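You operate a simulated robot arm through the tools that you are given. There is no shell and no other tool.

You run a simulated robot arm. Do the job below in one go: nothing can be reset, and whatever is moved stays where it is left.

JOB
Shut the steam, cool the basin into the green with tap water, then lift out the basket.
Fine: open the tap half way, tap off first; the basket stands on the drip plate with its beads. Set down upright: wire basket.

It is judged by the outcome, as a careful person would: the job done as asked, and still so three seconds after it is handed in. It fails if anything else is knocked over, pushed out of place, dropped, spilled or broken.

ROBOT AND FRAMES
A 6-joint arm with a two-finger parallel gripper, fixed in place. Base frame: the origin is at the foot of the arm, x ahead of it, y to its left, z up; the work surface is at about z = 0. Units: mm, rad, N and s.
With the tool pointing down near the work surface it reaches from about 180 to 460 mm from the base axis. Its first joint turns from -1.222 to 1.222 rad. Payload 1.9 kg.
Tool frame: the origin (TCP) lies between the finger pads and is the grasp point; the fingertips stand 23 mm ahead of it; z points along the fingers, y is the line along which they close. The gripper opens to 94 mm. The fingers are 38 mm wide and 10 mm thick; the gripper's body (54 by 96 mm) begins 39 mm behind the TCP.
Orientation is told as [roll, pitch, yaw] about the base's x, y, z axes, in that order, counted from this pose: with the fingers straight down and closing along the base's y, the tool's x points along the base's -x, its y along +y and its z along -z.

CONTROLS
- The arm moves only by the tool servo_tool. Its argument "series" is a list of rows, each an object (a shift or turn left out is 0, a gripper value left out holds the last) with "offset": the shift along the base's x, y, z in mm, a list of three; "rot": the turn, a rotation vector about the base's x, y, z in rad, a list of three; "fingers": the closure, from 0 (fully open) to 1 (shut). In form: [{"offset": [tx, ty, tz], "rot": [rx, ry, rz], "fingers": fingers}, ...]. A call has 1 to 20 rows; each row is the pose to reach, as a shift and turn from the pose commanded when the call began. Rows are played at 5 a second. More than 50 mm and 0.15 rad between two rows, or a gripper value outside its range, and nothing of the call is played. A pose out of reach is approached as far as the arm can. The call stops where the force on the tool passes 40 N (or 10 N more than at its start, if that is more) or the arm is blocked; 0.2 s more then pass. The fingers move at their own pace (about 108 mm/s each) and stop on an object; they squeeze with about 45 N. The grip force told is the motor's: it shows also when the fingers shut on nothing. Time passes only in rows, and 0.2 s behind the last, so rows that repeat a pose let the fingers close. It gives the time, the measured TCP pose, the force on the tool (base axes), the opening and the grip force at its end, in the units of the frame above (readings bear some noise), with the torque about the TCP (base axes, N m) and any sound that the robot's microphone picked up.
- Cameras (640 x 400 px; columns grow to the right, rows downward): "scene" is fixed at [74, 332.5, 421.5]; the picture's right is [-0.55, -0.83, 0.00], its down [-0.49, 0.33, -0.80] and it looks along [0.67, -0.44, -0.59] (base axes); focal length 214 px, centre (320, 200). "wrist" rides on the gripper at [86, 16, -75] in the tool frame; the picture's right is [-0.18, 0.98, 0.00], its down [-0.58, -0.11, -0.81] and it looks along [-0.79, -0.15, 0.59] (tool axes); focal length 243 px, centre (320, 200). There is no depth. A picture from a camera that has moved, and an enlarged one, comes with that camera's place and axes in the base frame and with its lens.
- snapshot(camera): a new picture of that camera. The clock stands still meanwhile.
- zoom(camera, box): a new picture of the part [left, top, right, bottom] of that camera's present view, enlarged. The clock stands still meanwhile.
- close_job(): hands the job in; it is judged then, once.

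Places have to be worked out from the pictures, the camera data and where the tool is seen. Open the gripper and draw the arm clear of the work before you hand the job in, unless the task says otherwise.

The tools are called after ">>>" as a command line: name --argument value ..., lists and objects as JSON in quotes. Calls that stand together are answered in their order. servo_tool: Moves the arm, as the interface text tells. Its arguments: {"type":"object","properties":{"series":{"type":"array"}},"required":["series"]} The other tools are called the same way: snapshot (camera) takes a picture; zoom (camera, box) takes an enlarged picture of a part of a camera's view; close_job () hands the job in.

At the start:

```text
clock: 0.0
tool_pos: [250.9, 165.8, 371.8]
tcp_rot: [0.002, -0.001, 0.0]
force: [0.5, 0.6, 0.3]
moment: [-0.02, 0.02, -0.01]
opening: 94.1
finger_force: 0.1
```

scene: 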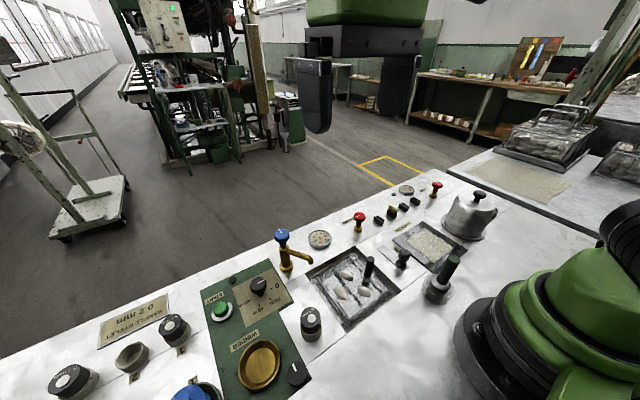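
wrist: 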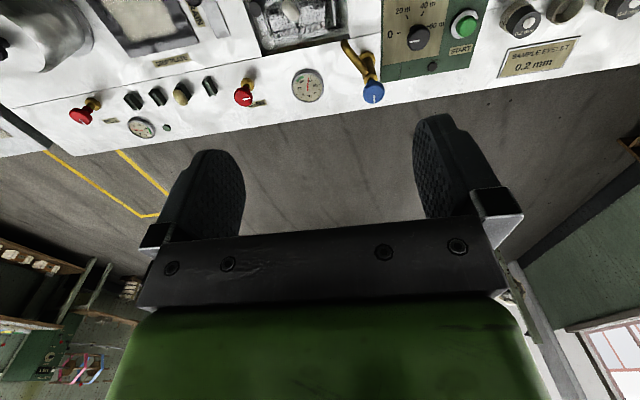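

I begin by looking closely at the work area in both cameras: the blue tap, the basin, the red handles, gauges and the drip plate.

>>> zoom --camera "scene" --box '[260, 170, 420, 330]'

>>> zoom --camera "scene" --box '[340, 160, 520, 310]'

>>> zoom --camera "wrist" --box '[60, 0, 260, 150]'

>>> zoom --camera "wrist" --box '[220, 0, 420, 125]'

```text
2.50 times, centred on (340, 250) of scene
camera zoom: at [74.0, 332.5, 421.5], right [-0.55, -0.83, 0.0], down [-0.49, 0.33, -0.8], along [0.67, -0.44, -0.59], focal length 536 px, centre (270, 75)
```

zoom: 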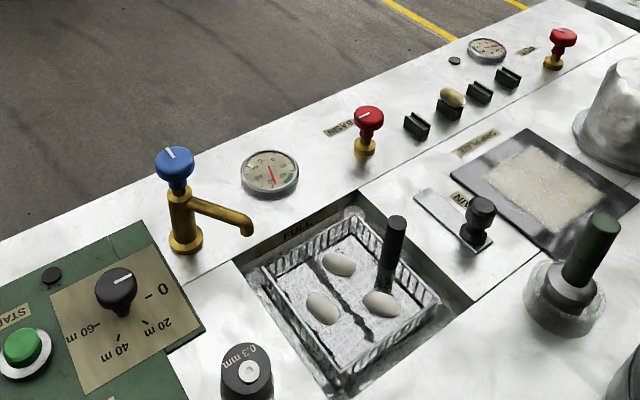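

```text
2.67 times, centred on (430, 235) of scene
camera zoom: at [74.0, 332.5, 421.5], right [-0.55, -0.83, 0.0], down [-0.49, 0.33, -0.8], along [0.67, -0.44, -0.59], focal length 572 px, centre (27, 107)
```

zoom: 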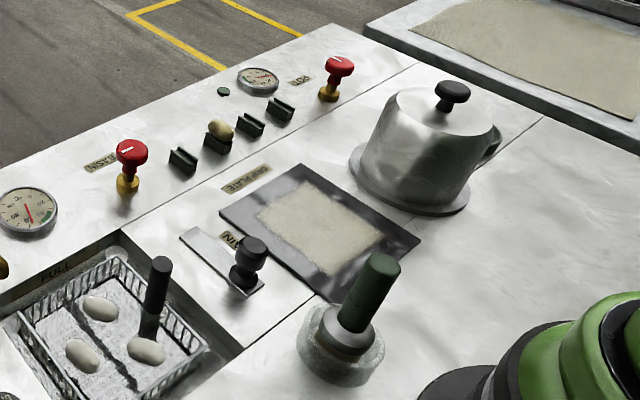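

```text
2.67 times, centred on (160, 75) of wrist
camera zoom: at [165.8, 182.3, 447.3], right [0.18, 0.98, 0.0], down [0.58, -0.11, 0.81], along [0.79, -0.15, -0.59], focal length 647 px, centre (747, 533)
```

zoom: 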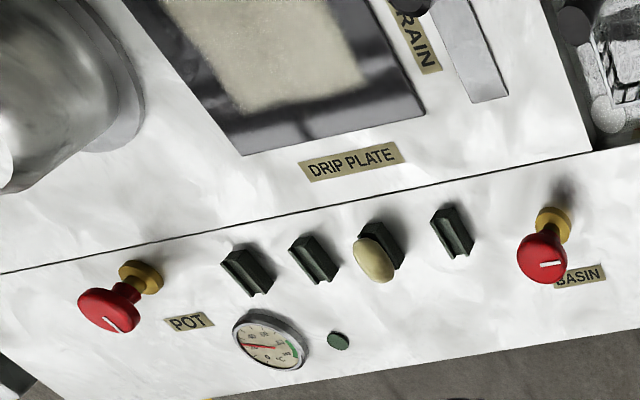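

```text
3.20 times, centred on (320, 62) of wrist
camera zoom: at [165.8, 182.3, 447.3], right [0.18, 0.98, 0.0], down [0.58, -0.11, 0.81], along [0.79, -0.15, -0.59], focal length 776 px, centre (320, 640)
```

zoom: 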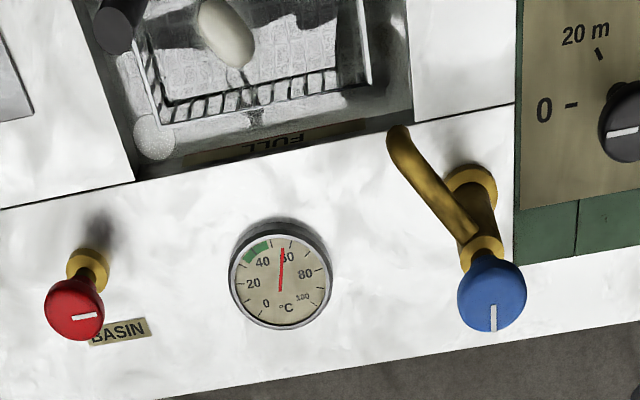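

I need finer looks at the basin, the dark handle by the basket, the drain slider and the gauge before moving.

>>> zoom --camera "scene" --box '[300, 235, 410, 335]'

>>> zoom --camera "scene" --box '[265, 220, 345, 280]'

>>> zoom --camera "scene" --box '[340, 200, 390, 240]'

>>> zoom --camera "wrist" --box '[225, 60, 385, 120]'

>>> zoom --camera "scene" --box '[380, 220, 480, 310]'

>>> zoom --camera "wrist" --box '[220, 0, 380, 60]'

```text
4.00 times, centred on (355, 285) of scene
camera zoom: at [74.0, 332.5, 421.5], right [-0.55, -0.83, 0.0], down [-0.49, 0.33, -0.8], along [0.67, -0.44, -0.59], focal length 858 px, centre (180, -140)
```

zoom: 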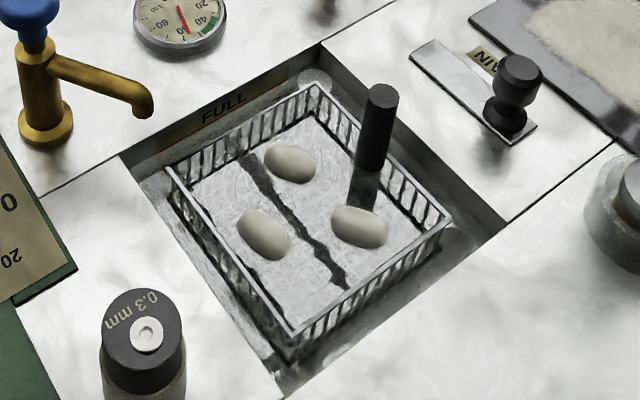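

```text
6.67 times, centred on (305, 250) of scene
camera zoom: at [74.0, 332.5, 421.5], right [-0.55, -0.83, 0.0], down [-0.49, 0.33, -0.8], along [0.67, -0.44, -0.59], focal length 1430 px, centre (420, -133)
```

zoom: 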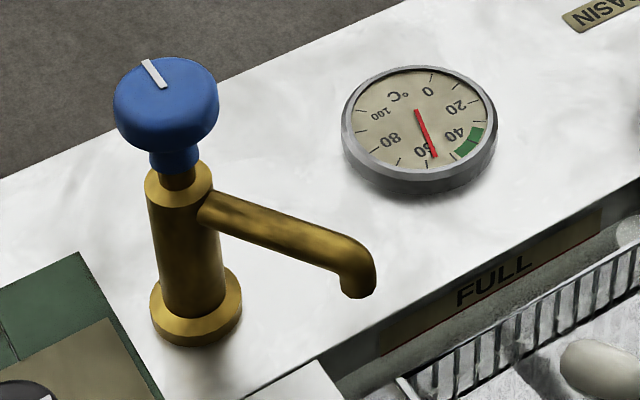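

```text
10.00 times, centred on (365, 220) of scene
camera zoom: at [74.0, 332.5, 421.5], right [-0.55, -0.83, 0.0], down [-0.49, 0.33, -0.8], along [0.67, -0.44, -0.59], focal length 2145 px, centre (-130, 0)
```

zoom: 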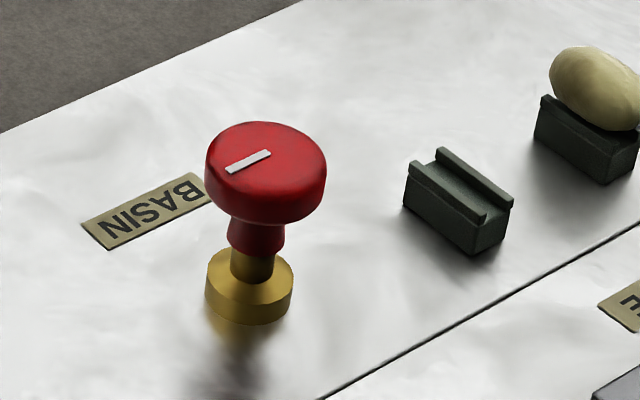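

```text
4.00 times, centred on (305, 90) of wrist
camera zoom: at [165.8, 182.3, 447.3], right [0.18, 0.98, 0.0], down [0.58, -0.11, 0.81], along [0.79, -0.15, -0.59], focal length 970 px, centre (380, 640)
```

zoom: 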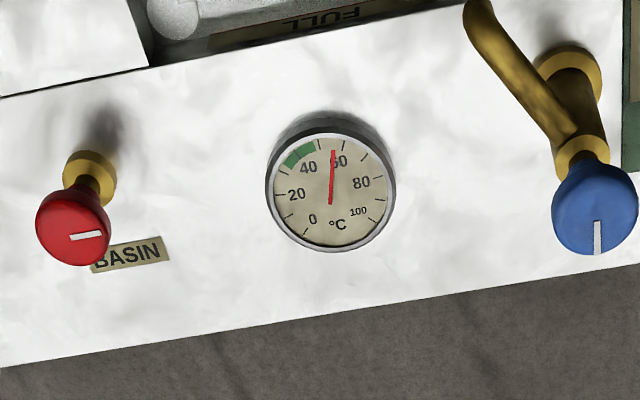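

```text
4.44 times, centred on (430, 265) of scene
camera zoom: at [74.0, 332.5, 421.5], right [-0.55, -0.83, 0.0], down [-0.49, 0.33, -0.8], along [0.67, -0.44, -0.59], focal length 953 px, centre (-169, -89)
```

zoom: 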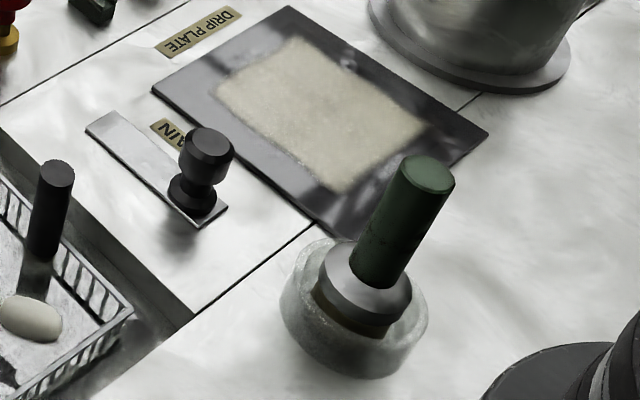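

```text
4.00 times, centred on (300, 30) of wrist
camera zoom: at [165.8, 182.3, 447.3], right [0.18, 0.98, 0.0], down [0.58, -0.11, 0.81], along [0.79, -0.15, -0.59], focal length 970 px, centre (400, 880)
```

zoom: 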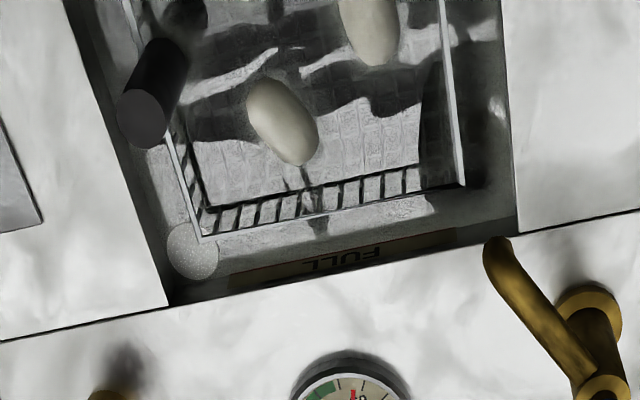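

From both cameras I place things: BASIN steam valve at about (376, 8) with its knob top near z 57, tap at (376, 227) with its knob near z 100. The basin spans x 188–337 and y 52–202, with the basket handle at about (260, 78), and the drip plate is centred near (234, -110). The gauge shows about 57 °C. I first move above the BASIN steam valve with the gripper partly closed.

>>> servo_tool --series '[{"offset": [20, -25, -20], "fingers": 0.4}, {"offset": [40, -50, -45]}, {"offset": [60, -75, -75]}, {"offset": [80, -100, -105]}, {"offset": [100, -125, -140]}, {"offset": [115, -145, -175]}, {"offset": [125, -158, -210]}, {"offset": [125, -158, -232]}, {"offset": [125, -158, -232]}]'

```text
clock: 2.0
tool_pos: [374.3, 6.8, 140.2]
tcp_rot: [0.003, -0.002, -0.001]
force: [-1.0, 0.2, -0.5]
moment: [0.02, 0.0, 0.0]
opening: 56.2
finger_force: 0.1
```

The tool is above the valve; I check the wrist view and the gauge.

>>> snapshot --camera "wrist"

>>> snapshot --camera "scene"

```text
taken
camera wrist: at [290.7, 23.8, 214.6], right [0.18, 0.98, 0.0], down [0.58, -0.11, 0.81], along [0.79, -0.15, -0.59], focal length 243 px, centre (320, 200)
```

wrist: 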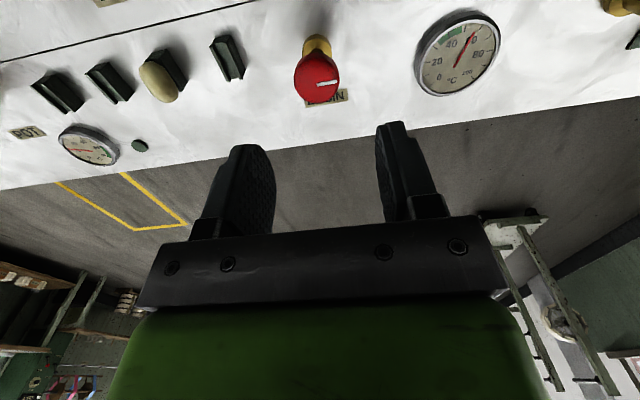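

```text
taken
```

scene: 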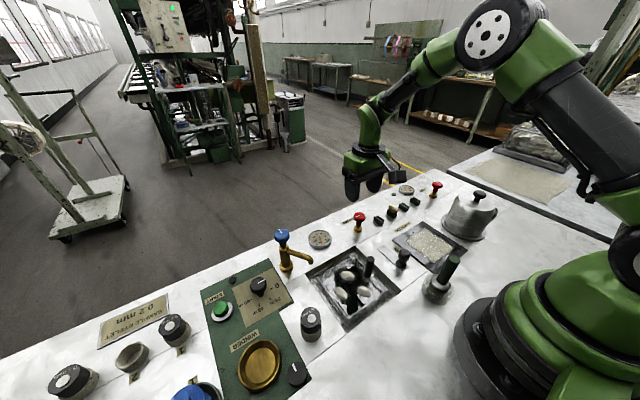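

Wrist view puts the knob at about (373, 6), matching the scene estimate. I zoom on the mark and gauge before descending.

>>> zoom --camera "wrist" --box '[270, 0, 510, 110]'

>>> zoom --camera "scene" --box '[300, 220, 340, 250]'

>>> zoom --camera "wrist" --box '[0, 20, 250, 190]'

>>> zoom --camera "scene" --box '[300, 235, 410, 335]'

```text
2.67 times, centred on (390, 55) of wrist
camera zoom: at [290.7, 23.8, 214.6], right [0.18, 0.98, 0.0], down [0.58, -0.11, 0.81], along [0.79, -0.15, -0.59], focal length 647 px, centre (133, 587)
```

zoom: 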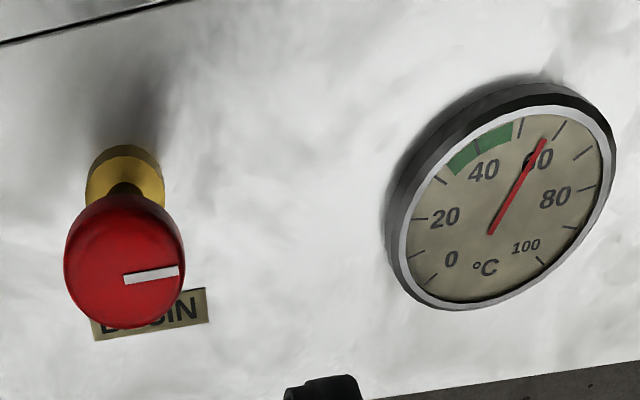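

```text
13.33 times, centred on (320, 235) of scene
camera zoom: at [74.0, 332.5, 421.5], right [-0.55, -0.83, 0.0], down [-0.49, 0.33, -0.8], along [0.67, -0.44, -0.59], focal length 2860 px, centre (320, -267)
```

zoom: 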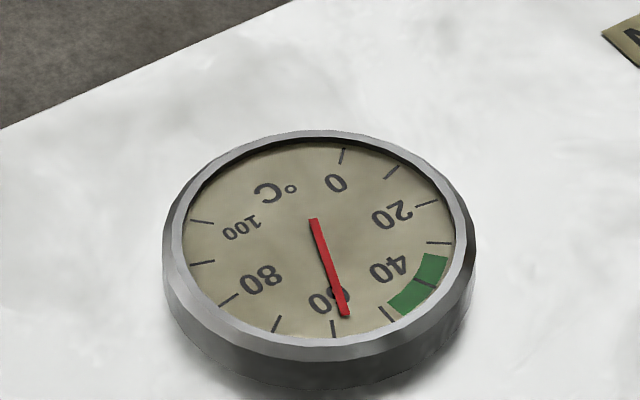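

```text
2.35 times, centred on (125, 105) of wrist
camera zoom: at [290.7, 23.8, 214.6], right [0.18, 0.98, 0.0], down [0.58, -0.11, 0.81], along [0.79, -0.15, -0.59], focal length 571 px, centre (779, 424)
```

zoom: 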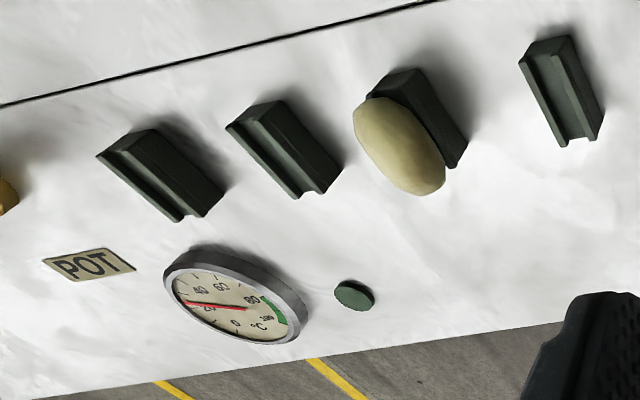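

```text
4.00 times, centred on (355, 285) of scene
camera zoom: at [74.0, 332.5, 421.5], right [-0.55, -0.83, 0.0], down [-0.49, 0.33, -0.8], along [0.67, -0.44, -0.59], focal length 858 px, centre (180, -140)
```

zoom: 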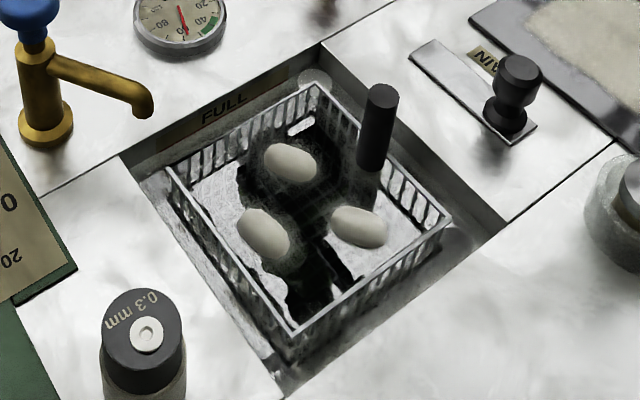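

The gauge ticks run in tens and the green arc covers about 33–48 °C; the needle is at about 58. I descend onto the steam knob and grip it.

>>> servo_tool --series '[{"offset": [-1, -1, -35]}, {"offset": [-1, -1, -65]}, {"offset": [-1, -1, -85]}, {"offset": [-1, -1, -94]}, {"offset": [-1, -1, -94]}]'

```text
clock: 3.2
tool_pos: [374.8, 7.1, 46.9]
tcp_rot: [0.001, -0.001, -0.001]
force: [-1.3, 0.7, 0.7]
moment: [-0.01, 0.0, -0.03]
opening: 56.4
finger_force: 0.0
```

>>> snapshot --camera "wrist"

>>> zoom --camera "scene" --box '[330, 180, 400, 240]'

```text
taken
camera wrist: at [289.5, 23.9, 120.9], right [0.18, 0.98, 0.0], down [0.58, -0.11, 0.81], along [0.79, -0.15, -0.59], focal length 243 px, centre (320, 200)
```

wrist: 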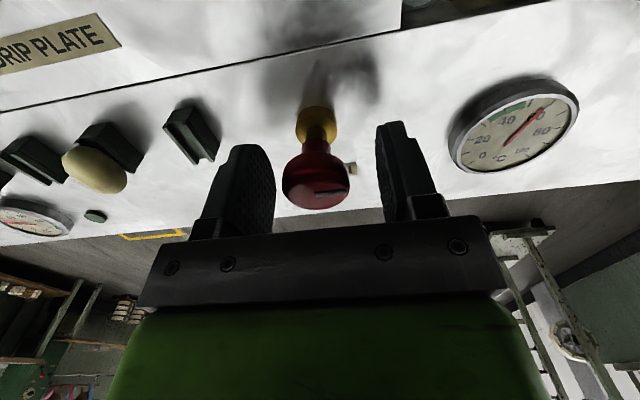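

```text
6.67 times, centred on (365, 210) of scene
camera zoom: at [74.0, 332.5, 421.5], right [-0.55, -0.83, 0.0], down [-0.49, 0.33, -0.8], along [0.67, -0.44, -0.59], focal length 1430 px, centre (20, 133)
```

zoom: 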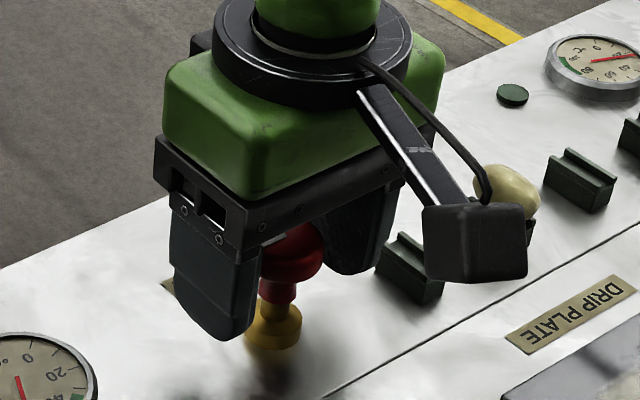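

The knob sits between the fingers, about 2 mm toward -y of the tool centre. I shift slightly and close on it.

>>> servo_tool --series '[{"offset": [0, -2, 0]}, {"offset": [0, -2, 0], "fingers": 0.8}, {"offset": [0, -2, 0], "fingers": 1.0}, {"offset": [0, -2, 0], "fingers": 1.0}]'

```text
clock: 4.2
tool_pos: [374.0, 4.5, 45.6]
tcp_rot: [0.002, -0.003, -0.001]
force: [1.0, 1.6, -4.1]
moment: [0.01, -0.07, 0.0]
opening: 31.6
finger_force: 44.8
```

Knob held (31.6 mm). The closed blue tap's mark points +x while this one points +y, so I take closing to be clockwise seen from above. I turn -0.45 rad first and watch the torque.

>>> servo_tool --series '[{"rot": [0, 0, -0.12]}, {"rot": [0, 0, -0.24]}, {"rot": [0, 0, -0.36]}, {"rot": [0, 0, -0.45]}]'

```text
clock: 5.2
tool_pos: [375.0, 5.0, 45.9]
tcp_rot: [0.002, 0.001, -0.453]
force: [0.0, 14.2, -4.7]
moment: [-0.04, -0.21, -0.02]
opening: 31.8
finger_force: 45.3
```

The turn went with little torque about z; there's some side force in y from the knob axis being off-centre. I check the knob's mark and gauge.

>>> zoom --camera "wrist" --box '[240, 60, 420, 230]'

>>> zoom --camera "scene" --box '[300, 180, 400, 250]'

```text
2.35 times, centred on (330, 145) of wrist
camera zoom: at [305.2, 58.1, 121.2], right [0.59, 0.8, 0.0], down [0.47, -0.35, 0.81], along [0.65, -0.48, -0.59], focal length 571 px, centre (296, 329)
```

zoom: 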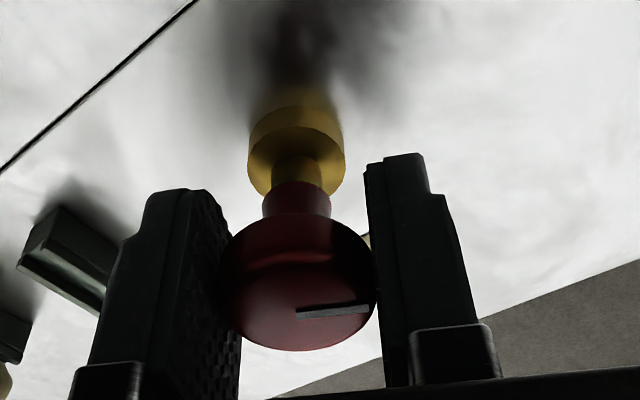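

```text
5.71 times, centred on (350, 215) of scene
camera zoom: at [74.0, 332.5, 421.5], right [-0.55, -0.83, 0.0], down [-0.49, 0.33, -0.8], along [0.67, -0.44, -0.59], focal length 1226 px, centre (149, 114)
```

zoom: 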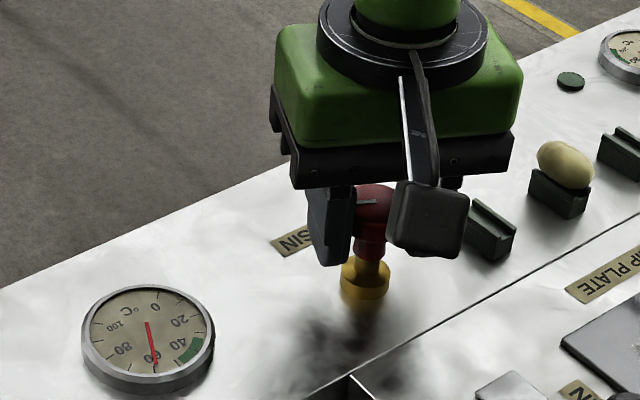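

The knob and mark turn with the fingers. I ease 1.5 mm in +y to relieve the side force and read it before turning on.

>>> servo_tool --series '[{"offset": [0, 1.5, 0]}, {"offset": [0, 1.5, 0]}]'

```text
clock: 5.8
tool_pos: [374.8, 5.8, 46.4]
tcp_rot: [0.002, -0.001, -0.45]
force: [-8.0, -8.1, 4.2]
moment: [0.02, 0.19, -0.01]
opening: 31.6
finger_force: 45.0
```

That slightly over-corrected, so the axis sits ~2 mm ahead of the tool centre. I continue clockwise with a matching shift of the tool centre, up to about 1.2 rad, watching for the stop.

>>> servo_tool --series '[{"offset": [0, -0.4, 0], "rot": [0, 0, -0.12]}, {"offset": [0.1, -0.2, 0], "rot": [0, 0, -0.24]}, {"offset": [0.3, 0, 0], "rot": [0, 0, -0.36]}, {"offset": [0.5, 0.2, 0], "rot": [0, 0, -0.48]}, {"offset": [0.7, 0.3, 0], "rot": [0, 0, -0.6]}, {"offset": [0.9, 0.4, 0], "rot": [0, 0, -0.72]}]'

```text
clock: 7.0
tool_pos: [375.8, 5.1, 45.0]
tcp_rot: [-0.001, -0.001, -1.04]
force: [-1.8, -3.8, 0.9]
moment: [-0.05, -0.06, -0.02]
opening: 31.7
finger_force: 44.9
stopped in row 6: the force on the tool passed its limit at 42 N (the readings are from after the stop); the commanded pose is now the measured one
```

The motion stopped near -1.04 rad with a force spike — possibly the valve's end stop, or a side contact. I look.

>>> zoom --camera "wrist" --box '[240, 60, 420, 230]'

>>> zoom --camera "scene" --box '[290, 180, 410, 260]'

>>> snapshot --camera "wrist"

```text
2.35 times, centred on (330, 145) of wrist
camera zoom: at [346.5, 89.0, 121.1], right [0.94, 0.34, 0.0], down [0.2, -0.56, 0.81], along [0.27, -0.76, -0.59], focal length 571 px, centre (296, 329)
```

zoom: 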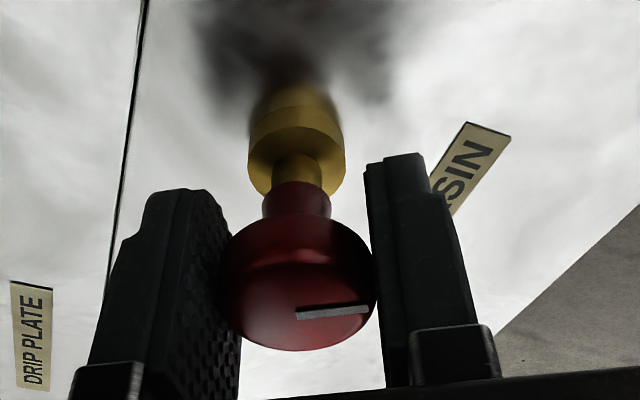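

```text
5.00 times, centred on (350, 220) of scene
camera zoom: at [74.0, 332.5, 421.5], right [-0.55, -0.83, 0.0], down [-0.49, 0.33, -0.8], along [0.67, -0.44, -0.59], focal length 1072 px, centre (170, 100)
```

zoom: 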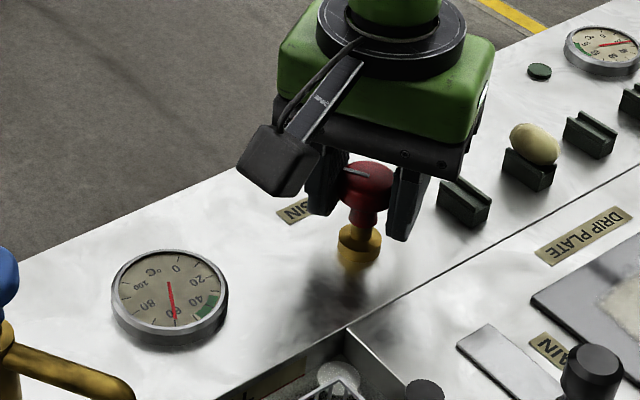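

```text
taken
camera wrist: at [346.5, 89.0, 121.1], right [0.94, 0.34, 0.0], down [0.2, -0.56, 0.81], along [0.27, -0.76, -0.59], focal length 243 px, centre (320, 200)
```

wrist: 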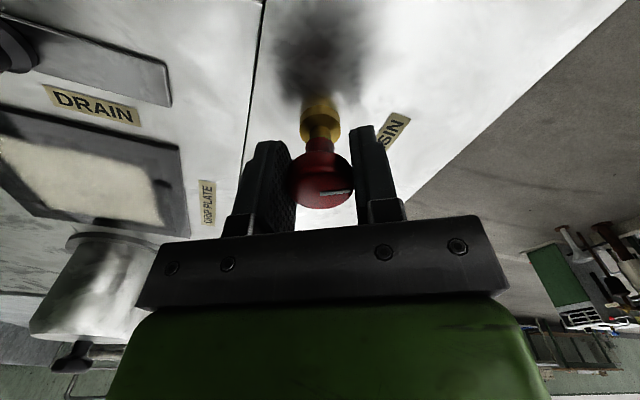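

The knob followed without slipping. I probe a further small clockwise turn to tell a hard stop (torque) from side loading (force).

>>> servo_tool --series '[{"rot": [0, 0, -0.03]}, {"rot": [0, 0, -0.06]}]'

```text
clock: 7.6
tool_pos: [375.1, 4.9, 46.6]
tcp_rot: [-0.003, -0.001, -1.1]
force: [-2.2, -5.1, 3.0]
moment: [0.13, 0.0, -0.01]
opening: 31.6
finger_force: 44.7
```

No torque about z, so it turned freely to -1.10; the spike was side loading. I continue clockwise without shifts, in small portions.

>>> servo_tool --series '[{"rot": [0, 0, -0.06]}, {"rot": [0, 0, -0.12]}, {"rot": [0, 0, -0.18]}, {"rot": [0, 0, -0.18]}]'

```text
clock: 8.6
tool_pos: [375.5, 6.3, 46.3]
tcp_rot: [0.002, 0.001, -1.28]
force: [-2.8, -11.7, 8.8]
moment: [0.12, 0.05, 0.02]
opening: 31.3
finger_force: 45.2
```

Side force -12 N in y; I shift about -0.8 mm in y and keep turning.

>>> servo_tool --series '[{"offset": [0, -0.8, 0]}, {"offset": [0, -0.9, 0], "rot": [0, 0, -0.07]}, {"offset": [0, -1.0, 0], "rot": [0, 0, -0.14]}, {"offset": [0, -1.1, 0], "rot": [0, 0, -0.2]}, {"offset": [0, -1.1, 0], "rot": [0, 0, -0.2]}]'

```text
clock: 9.8
tool_pos: [375.3, 5.4, 46.0]
tcp_rot: [0.001, 0.0, -1.482]
force: [14.2, 16.6, -7.7]
moment: [-0.42, -0.14, 0.03]
opening: 31.3
finger_force: 44.8
```

I check the mark and the gauge at this point.

>>> zoom --camera "wrist" --box '[240, 60, 420, 230]'

>>> zoom --camera "scene" --box '[290, 180, 410, 260]'

```text
2.35 times, centred on (330, 145) of wrist
camera zoom: at [384.5, 93.7, 121.2], right [1.0, -0.1, 0.0], down [-0.06, -0.59, 0.81], along [-0.08, -0.8, -0.59], focal length 571 px, centre (296, 329)
```

zoom: 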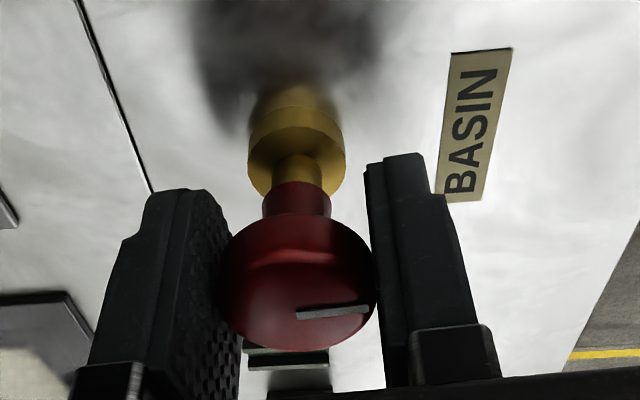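

```text
5.00 times, centred on (350, 220) of scene
camera zoom: at [74.0, 332.5, 421.5], right [-0.55, -0.83, 0.0], down [-0.49, 0.33, -0.8], along [0.67, -0.44, -0.59], focal length 1072 px, centre (170, 100)
```

zoom: 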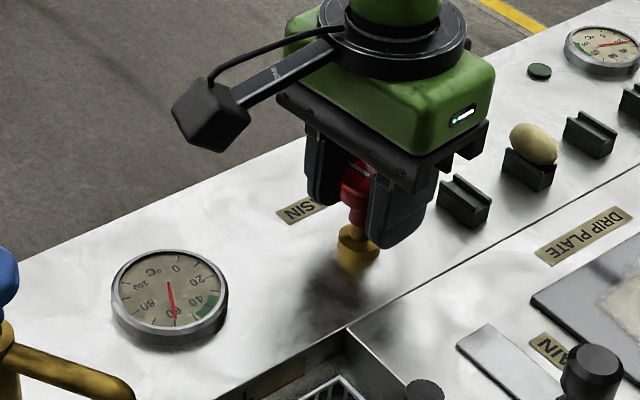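

The mark now points almost to +x, like the closed tap. I relieve the side load and turn the last ~0.1 rad, feeling for the stop.

>>> servo_tool --series '[{"offset": [0.5, 0.6, 0]}, {"offset": [0.5, 0.6, 0], "rot": [0, 0, -0.05]}, {"offset": [0.5, 0.6, 0], "rot": [0, 0, -0.09]}, {"offset": [0.5, 0.6, 0], "rot": [0, 0, -0.12]}, {"offset": [0.5, 0.6, 0], "rot": [0, 0, -0.12]}]'

```text
clock: 11.0
tool_pos: [376.6, 4.8, 46.2]
tcp_rot: [-0.004, 0.0, -1.599]
force: [-0.7, 11.8, 3.0]
moment: [-0.2, 0.01, 0.34]
opening: 31.6
finger_force: 45.2
```

A counter-torque of 0.34 N·m has appeared just past -1.57 rad: the valve is on its closed stop with the mark at +x. I release it and rise straight up.

>>> servo_tool --series '[{"rot": [0, 0, 0.01], "fingers": 0.4}, {"rot": [0, 0, 0.01], "fingers": 0.4}, {"offset": [0, 0, 30], "rot": [0, 0, 0.01]}, {"offset": [0, 0, 70], "rot": [0, 0, 0.01]}, {"offset": [0, 0, 115], "rot": [0, 0, 0.01]}, {"offset": [0, 0, 140], "rot": [0, 0, 0.01]}]'

```text
clock: 12.4
tool_pos: [375.2, 5.5, 187.1]
tcp_rot: [-0.003, -0.001, -1.59]
force: [0.6, -0.2, -0.2]
moment: [0.02, -0.01, 0.0]
opening: 56.2
finger_force: 0.1
```

I check the valve, gauge and water after letting go.

>>> zoom --camera "scene" --box '[260, 180, 410, 330]'

>>> zoom --camera "scene" --box '[340, 200, 390, 240]'

>>> zoom --camera "scene" --box '[300, 220, 340, 250]'

>>> snapshot --camera "wrist"

```text
2.67 times, centred on (335, 255) of scene
camera zoom: at [74.0, 332.5, 421.5], right [-0.55, -0.83, 0.0], down [-0.49, 0.33, -0.8], along [0.67, -0.44, -0.59], focal length 572 px, centre (280, 53)
```

zoom: 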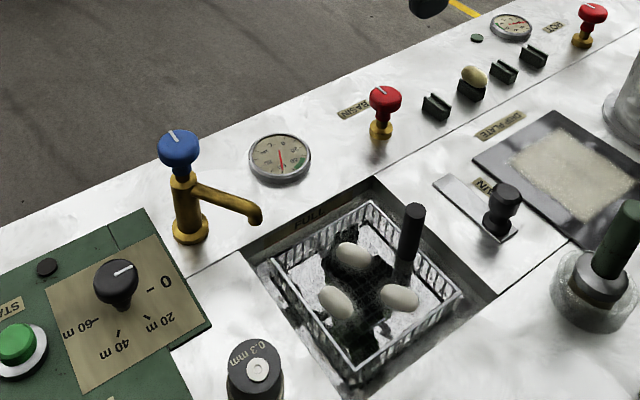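

```text
10.00 times, centred on (365, 220) of scene
camera zoom: at [74.0, 332.5, 421.5], right [-0.55, -0.83, 0.0], down [-0.49, 0.33, -0.8], along [0.67, -0.44, -0.59], focal length 2145 px, centre (-130, 0)
```

zoom: 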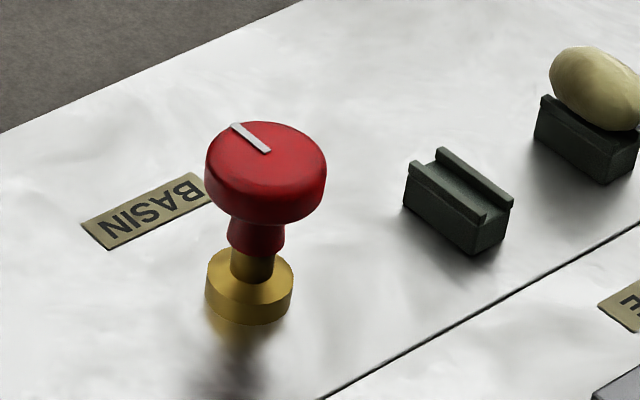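

```text
13.33 times, centred on (320, 235) of scene
camera zoom: at [74.0, 332.5, 421.5], right [-0.55, -0.83, 0.0], down [-0.49, 0.33, -0.8], along [0.67, -0.44, -0.59], focal length 2860 px, centre (320, -267)
```

zoom: 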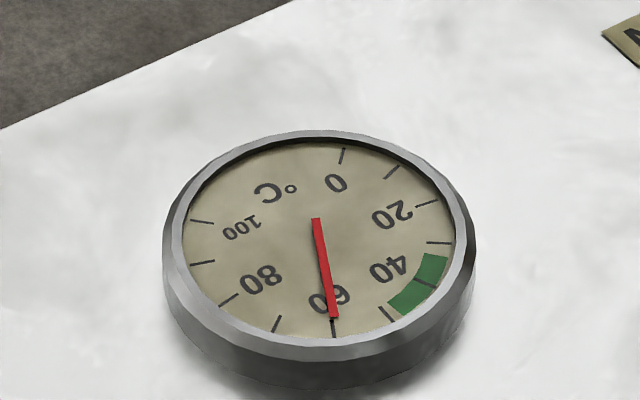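

```text
taken
camera wrist: at [394.3, 92.7, 261.4], right [0.98, -0.2, 0.0], down [-0.12, -0.58, 0.81], along [-0.17, -0.79, -0.59], focal length 243 px, centre (320, 200)
```

wrist: 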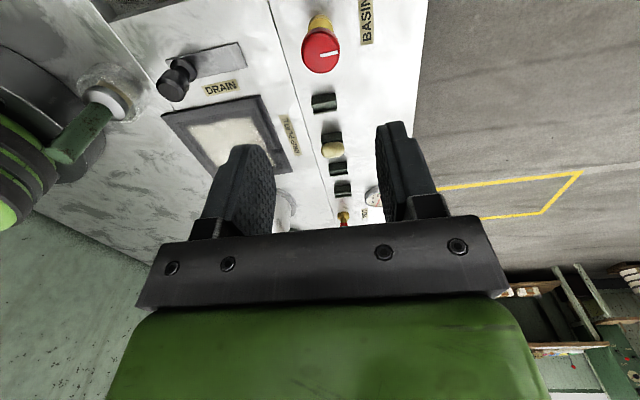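

Steam valve is shut (mark at +x) and the needle is at about 60. I look at the POT valve and tap knobs for hints about the range of travel.

>>> zoom --camera "scene" --box '[420, 170, 460, 200]'

>>> zoom --camera "scene" --box '[260, 220, 310, 280]'

>>> zoom --camera "scene" --box '[390, 175, 430, 205]'

```text
13.33 times, centred on (440, 185) of scene
camera zoom: at [74.0, 332.5, 421.5], right [-0.55, -0.83, 0.0], down [-0.49, 0.33, -0.8], along [0.67, -0.44, -0.59], focal length 2860 px, centre (-1280, 400)
```

zoom: 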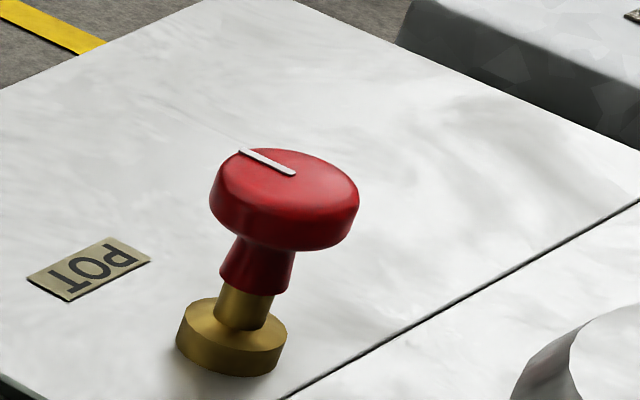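

```text
6.67 times, centred on (285, 250) of scene
camera zoom: at [74.0, 332.5, 421.5], right [-0.55, -0.83, 0.0], down [-0.49, 0.33, -0.8], along [0.67, -0.44, -0.59], focal length 1430 px, centre (553, -133)
```

zoom: 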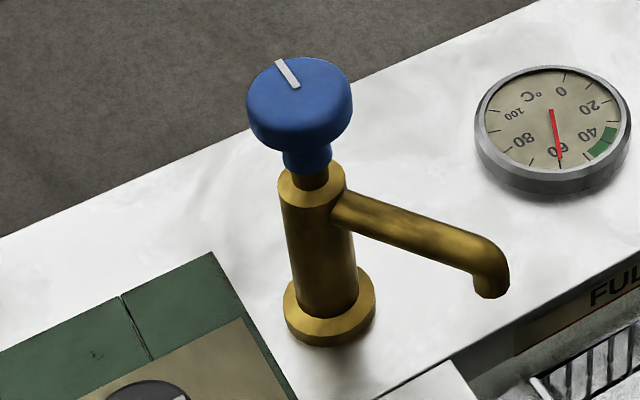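

```text
13.33 times, centred on (410, 190) of scene
camera zoom: at [74.0, 332.5, 421.5], right [-0.55, -0.83, 0.0], down [-0.49, 0.33, -0.8], along [0.67, -0.44, -0.59], focal length 2860 px, centre (-880, 333)
```

zoom: 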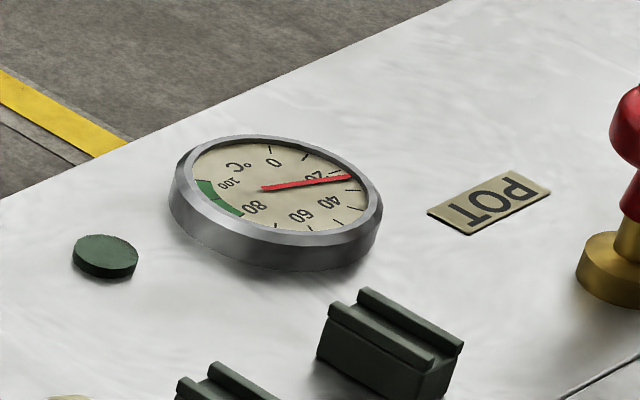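

All three closed valves point +x, and the steam valve had been open at 90°. Before using the tap I want to know a valve's full travel, so "half way" isn't a guess. The steam knob is the same type, so I regrip it, now centred at (376.5, 4.8), and briefly feel for its open stop before shutting it again.

>>> servo_tool --series '[{"offset": [1.3, -0.7, -45]}, {"offset": [1.3, -0.7, -90]}, {"offset": [1.3, -0.7, -120]}, {"offset": [1.3, -0.7, -141]}, {"offset": [1.3, -0.7, -141], "fingers": 1.0}, {"offset": [1.3, -0.7, -141], "fingers": 1.0}, {"offset": [1.3, -0.7, -141], "fingers": 1.0}]'

```text
clock: 14.0
tool_pos: [376.1, 3.7, 44.7]
tcp_rot: [-0.006, -0.001, -1.591]
force: [-25.0, -2.3, 4.1]
moment: [0.37, 0.02, 0.01]
opening: 31.4
finger_force: 45.3
```

Grip gives -25 N in x, so the axis is ~1.5 mm less in x. I relieve that and start turning counter-clockwise.

>>> servo_tool --series '[{"offset": [-0.8, 0, 0]}, {"offset": [-1.5, 0, 0]}, {"offset": [-1.5, 0, 0]}]'

```text
clock: 14.8
tool_pos: [375.4, 3.5, 44.8]
tcp_rot: [0.0, -0.001, -1.592]
force: [-9.4, -5.5, -18.4]
moment: [0.29, -0.01, 0.01]
opening: 31.4
finger_force: 45.3
```

Load is now modest; I turn counter-clockwise about the knob axis.

>>> servo_tool --series '[{"offset": [-0.5, 0, 0.5], "rot": [0, 0, 0.14]}, {"offset": [-0.5, 0, 0.5], "rot": [0, 0, 0.28]}, {"offset": [-0.5, 0, 0.5], "rot": [0, 0, 0.42]}, {"offset": [-0.5, 0, 0.5], "rot": [0, 0, 0.56]}, {"offset": [-0.5, 0, 0.5], "rot": [0, 0, 0.7]}, {"offset": [-0.5, 0, 0.5], "rot": [0, 0, 0.84]}]'

```text
clock: 16.2
tool_pos: [375.7, 4.1, 45.7]
tcp_rot: [0.0, -0.002, -0.747]
force: [12.8, 11.3, -28.7]
moment: [-0.17, -0.25, 0.0]
opening: 31.4
finger_force: 44.8
```

I relieve z (-1.5 mm) and the small x/y loads and continue.

>>> servo_tool --series '[{"offset": [0.6, 0.6, -1.5]}, {"offset": [0.6, 0.6, -1.5], "rot": [0, 0, 0.14]}, {"offset": [0.6, 0.6, -1.5], "rot": [0, 0, 0.28]}, {"offset": [0.6, 0.6, -1.5], "rot": [0, 0, 0.42]}, {"offset": [0.6, 0.6, -1.5], "rot": [0, 0, 0.56]}]'

```text
clock: 17.4
tool_pos: [376.9, 3.6, 44.6]
tcp_rot: [0.001, -0.003, -0.188]
force: [-9.3, 2.7, 34.0]
moment: [0.11, 0.55, 0.01]
opening: 31.7
finger_force: 44.6
```

Now z is pressed +34 N; I raise 0.9 mm and approach the original angle.

>>> servo_tool --series '[{"offset": [-0.4, 0, 0.8]}, {"offset": [-0.4, 0, 0.8], "rot": [0, 0, 0.09]}, {"offset": [-0.4, 0, 0.8], "rot": [0, 0, 0.18]}, {"offset": [-0.4, 0, 0.8], "rot": [0, 0, 0.24]}, {"offset": [-0.4, 0, 0.8], "rot": [0, 0, 0.24]}]'

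```text
clock: 18.6
tool_pos: [375.0, 4.8, 46.0]
tcp_rot: [-0.001, -0.001, 0.051]
force: [16.6, 17.2, -8.1]
moment: [0.1, -0.47, -0.31]
opening: 31.5
finger_force: 44.8
```

Counter-torque -0.31 N·m appears just past the 90° position: travel is exactly a quarter turn, so half way on the tap is 45°. I turn the steam shut again right away.

>>> servo_tool --series '[{"offset": [0.5, 0.6, -0.4], "rot": [0, 0, -0.14]}, {"offset": [0.5, 0.4, -0.4], "rot": [0, 0, -0.28]}, {"offset": [0.5, 0.2, -0.4], "rot": [0, 0, -0.42]}, {"offset": [0.3, 0, -0.4], "rot": [0, 0, -0.56]}, {"offset": [0.2, -0.2, -0.4], "rot": [0, 0, -0.7]}, {"offset": [0.2, -0.4, -0.4], "rot": [0, 0, -0.84]}]'

```text
clock: 20.0
tool_pos: [375.8, 4.9, 43.2]
tcp_rot: [0.0, 0.001, -0.793]
force: [-7.5, 24.1, 28.2]
moment: [0.17, -0.06, -0.04]
opening: 31.3
finger_force: 44.8
```

I relieve y and z loads and finish closing.

>>> servo_tool --series '[{"offset": [0, 1.0, 0.8]}, {"offset": [0, 1.0, 0.8], "rot": [0, 0, -0.14]}, {"offset": [0, 1.0, 0.8], "rot": [0, 0, -0.28]}, {"offset": [0, 0.9, 0.8], "rot": [0, 0, -0.42]}, {"offset": [0, 0.9, 0.8], "rot": [0, 0, -0.56]}]'

>>> zoom --camera "scene" --box '[300, 220, 340, 250]'

```text
clock: 21.2
tool_pos: [374.5, 4.5, 44.3]
tcp_rot: [-0.003, 0.001, -1.354]
force: [18.4, 14.5, -25.8]
moment: [-0.19, -0.04, 0.04]
opening: 31.7
finger_force: 44.5
```

```text
13.33 times, centred on (320, 235) of scene
camera zoom: at [74.1, 332.5, 421.4], right [-0.55, -0.83, 0.0], down [-0.5, 0.33, -0.8], along [0.67, -0.44, -0.59], focal length 2860 px, centre (320, -267)
```

zoom: 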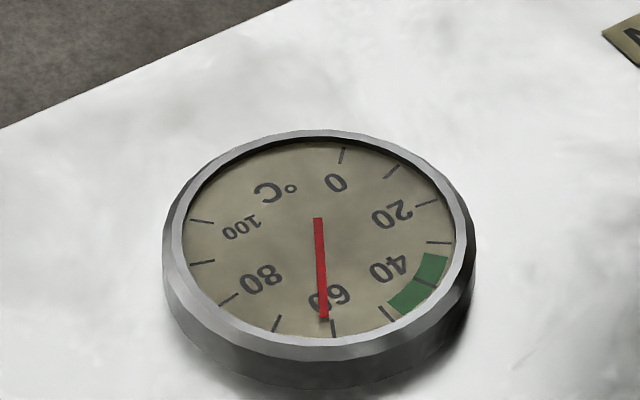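

Needle is near 61. I relieve loads and turn the last quarter radian onto the closed stop.

>>> servo_tool --series '[{"offset": [0.7, 0.6, -0.6]}, {"offset": [0.7, 0.6, -0.6], "rot": [0, 0, -0.12]}, {"offset": [0.7, 0.6, -0.6], "rot": [0, 0, -0.22]}, {"offset": [0.7, 0.6, -0.6], "rot": [0, 0, -0.27]}, {"offset": [0.7, 0.6, -0.6], "rot": [0, 0, -0.27]}]'

```text
clock: 22.4
tool_pos: [374.9, 5.3, 43.8]
tcp_rot: [-0.003, 0.001, -1.622]
force: [-12.4, -4.9, 6.2]
moment: [-0.34, 0.1, 0.47]
opening: 31.4
finger_force: 45.3
```

The closed stop is felt again (0.47 N·m at -1.62 rad). I release and rise.

>>> servo_tool --series '[{"rot": [0, 0, 0.02], "fingers": 0.4}, {"rot": [0, 0, 0.02], "fingers": 0.4}, {"offset": [0, 0, 30], "rot": [0, 0, 0.02]}, {"offset": [0, 0, 70], "rot": [0, 0, 0.02]}, {"offset": [0, 0, 115], "rot": [0, 0, 0.02]}, {"offset": [0, 0, 160], "rot": [0, 0, 0.02]}]'

>>> zoom --camera "scene" --box '[340, 200, 390, 240]'

>>> zoom --camera "scene" --box '[260, 220, 340, 280]'

```text
clock: 23.8
tool_pos: [376.9, 5.1, 205.9]
tcp_rot: [-0.001, 0.001, -1.6]
force: [0.3, 0.0, 0.6]
moment: [0.01, 0.02, 0.0]
opening: 56.6
finger_force: 0.1
```

```text
10.00 times, centred on (365, 220) of scene
camera zoom: at [74.0, 332.5, 421.5], right [-0.55, -0.83, 0.0], down [-0.49, 0.33, -0.8], along [0.67, -0.44, -0.59], focal length 2145 px, centre (-130, 0)
```

zoom: 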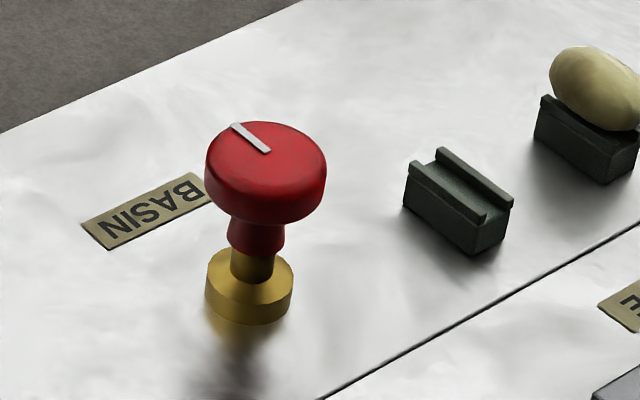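

```text
6.67 times, centred on (300, 250) of scene
camera zoom: at [74.0, 332.5, 421.5], right [-0.55, -0.83, 0.0], down [-0.49, 0.33, -0.8], along [0.67, -0.44, -0.59], focal length 1430 px, centre (453, -133)
```

zoom: 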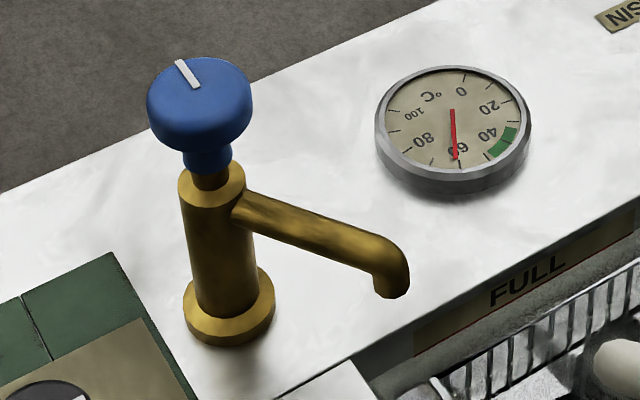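

Steam is shut and the mark is at +x; the gauge reads about 61. The tap knob should be at about (375.5, 226) with its middle near z 101. I move there at height while turning the tool back to yaw 0.

>>> servo_tool --series '[{"offset": [0, 15, 0], "rot": [0, 0, 0.11]}, {"offset": [0, 30, 0], "rot": [0, 0, 0.22]}, {"offset": [0, 45, 0], "rot": [0, 0, 0.33]}, {"offset": [0, 60, 0], "rot": [0, 0, 0.44]}, {"offset": [0, 75, 0], "rot": [0, 0, 0.55]}, {"offset": [0, 90, 0], "rot": [0, 0, 0.66]}, {"offset": [0, 105, 0], "rot": [0, 0, 0.77]}, {"offset": [0, 120, 0], "rot": [0, 0, 0.88]}, {"offset": [0, 135, 0], "rot": [0, 0, 0.99]}, {"offset": [0, 150, 0], "rot": [0, 0, 1.1]}, {"offset": [0, 165, 0], "rot": [0, 0, 1.21]}, {"offset": [0, 180, 0], "rot": [0, 0, 1.32]}, {"offset": [0, 195, 0], "rot": [0, 0, 1.43]}, {"offset": [-1, 210, 0], "rot": [0, 0, 1.54]}, {"offset": [-1.4, 221, 0], "rot": [0, 0, 1.6]}, {"offset": [-1.4, 221, 0], "rot": [0, 0, 1.6]}]'

>>> snapshot --camera "wrist"

>>> snapshot --camera "scene"

```text
clock: 27.2
tool_pos: [374.4, 226.8, 203.9]
tcp_rot: [-0.002, -0.001, 0.0]
force: [0.2, 0.0, 0.0]
moment: [0.03, -0.05, 0.0]
opening: 56.3
finger_force: 0.0
```

```text
taken
camera wrist: at [289.1, 243.9, 279.1], right [0.18, 0.98, 0.0], down [0.58, -0.11, 0.81], along [0.79, -0.15, -0.59], focal length 243 px, centre (320, 200)
```

wrist: 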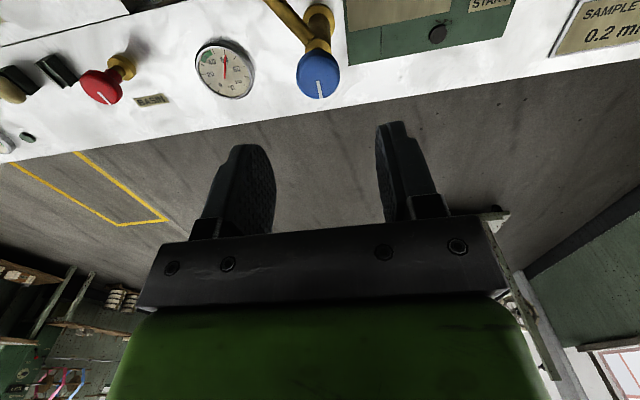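

```text
taken
```

scene: 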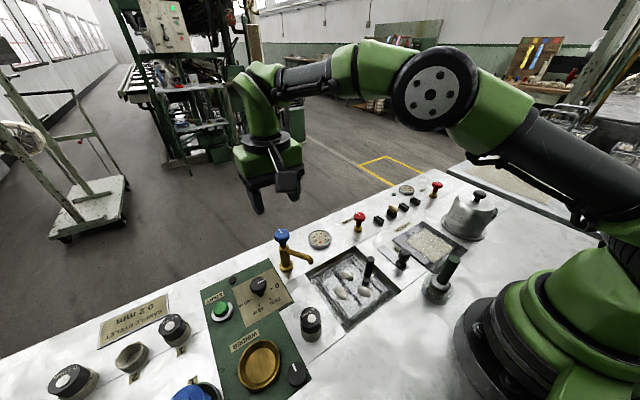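

The knob is at about (375.3, 226.3, 101), right under the tool. I descend onto it.

>>> servo_tool --series '[{"offset": [0.9, -0.4, -40]}, {"offset": [0.9, -0.4, -75]}, {"offset": [0.9, -0.4, -95]}, {"offset": [0.9, -0.4, -102]}, {"offset": [0.9, -0.4, -102]}]'

>>> snapshot --camera "wrist"

>>> zoom --camera "scene" --box '[240, 190, 340, 280]'

```text
clock: 28.4
tool_pos: [375.0, 224.8, 102.1]
tcp_rot: [-0.001, 0.001, -0.001]
force: [-0.8, 0.4, -0.3]
moment: [-0.01, -0.02, 0.0]
opening: 56.3
finger_force: 0.2
```

```text
taken
camera wrist: at [290.5, 243.0, 177.3], right [0.18, 0.98, 0.0], down [0.58, -0.11, 0.81], along [0.79, -0.15, -0.59], focal length 243 px, centre (320, 200)
```

wrist: 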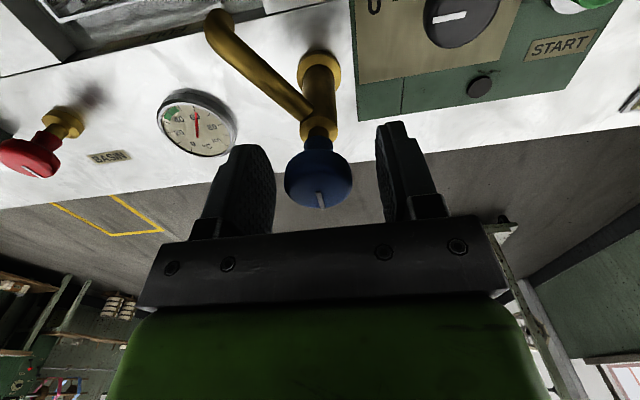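

```text
4.44 times, centred on (290, 235) of scene
camera zoom: at [74.0, 332.5, 421.5], right [-0.55, -0.83, 0.0], down [-0.49, 0.33, -0.8], along [0.67, -0.44, -0.59], focal length 953 px, centre (453, 44)
```

zoom: 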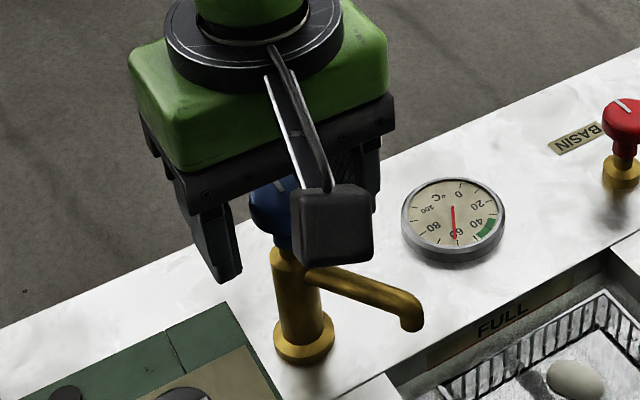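

The gauge stays visible and the knob is centred. I close on it.

>>> servo_tool --series '[{"fingers": 0.8}, {"fingers": 1.0}, {"fingers": 1.0}, {"fingers": 1.0}]'

```text
clock: 29.4
tool_pos: [375.7, 224.8, 102.5]
tcp_rot: [-0.001, -0.001, -0.002]
force: [1.6, -14.9, 0.7]
moment: [-0.08, 0.13, 0.01]
opening: 31.6
finger_force: 45.7
```

Side force -15 N in y: I ease -0.9 mm, then open counter-clockwise by a first 0.26 rad while watching torque.

>>> servo_tool --series '[{"offset": [0, -0.9, 0]}, {"offset": [0, -0.9, 0], "rot": [0, 0, 0.13]}, {"offset": [0, -0.9, 0], "rot": [0, 0, 0.26]}]'

>>> zoom --camera "scene" --box '[240, 190, 340, 280]'

>>> zoom --camera "wrist" --box '[200, 0, 420, 230]'

```text
clock: 30.2
tool_pos: [376.5, 225.7, 102.7]
tcp_rot: [-0.001, 0.0, 0.262]
force: [14.3, -1.5, -10.1]
moment: [-0.13, 0.66, 0.02]
opening: 31.3
finger_force: 45.2
```

```text
4.44 times, centred on (290, 235) of scene
camera zoom: at [74.1, 332.5, 421.4], right [-0.55, -0.83, 0.0], down [-0.5, 0.33, -0.8], along [0.67, -0.44, -0.59], focal length 953 px, centre (453, 44)
```

zoom: 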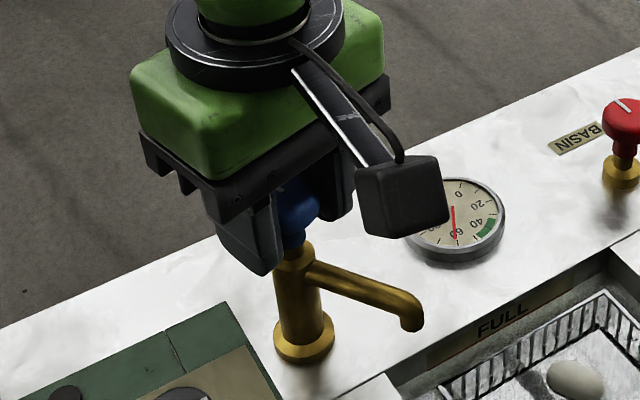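

```text
1.74 times, centred on (310, 115) of wrist
camera zoom: at [289.2, 219.4, 177.3], right [-0.08, 1.0, 0.0], down [0.59, 0.05, 0.81], along [0.81, 0.06, -0.59], focal length 422 px, centre (337, 348)
```

zoom: 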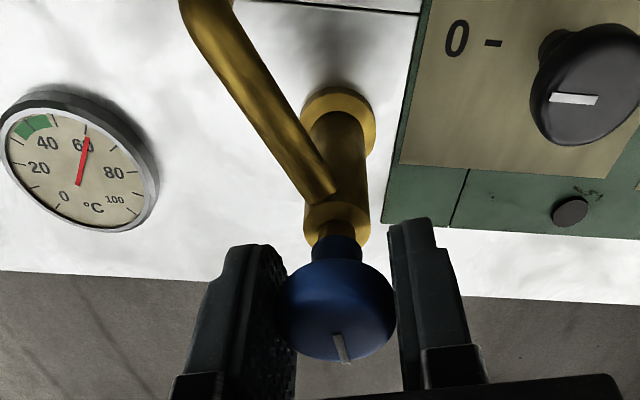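

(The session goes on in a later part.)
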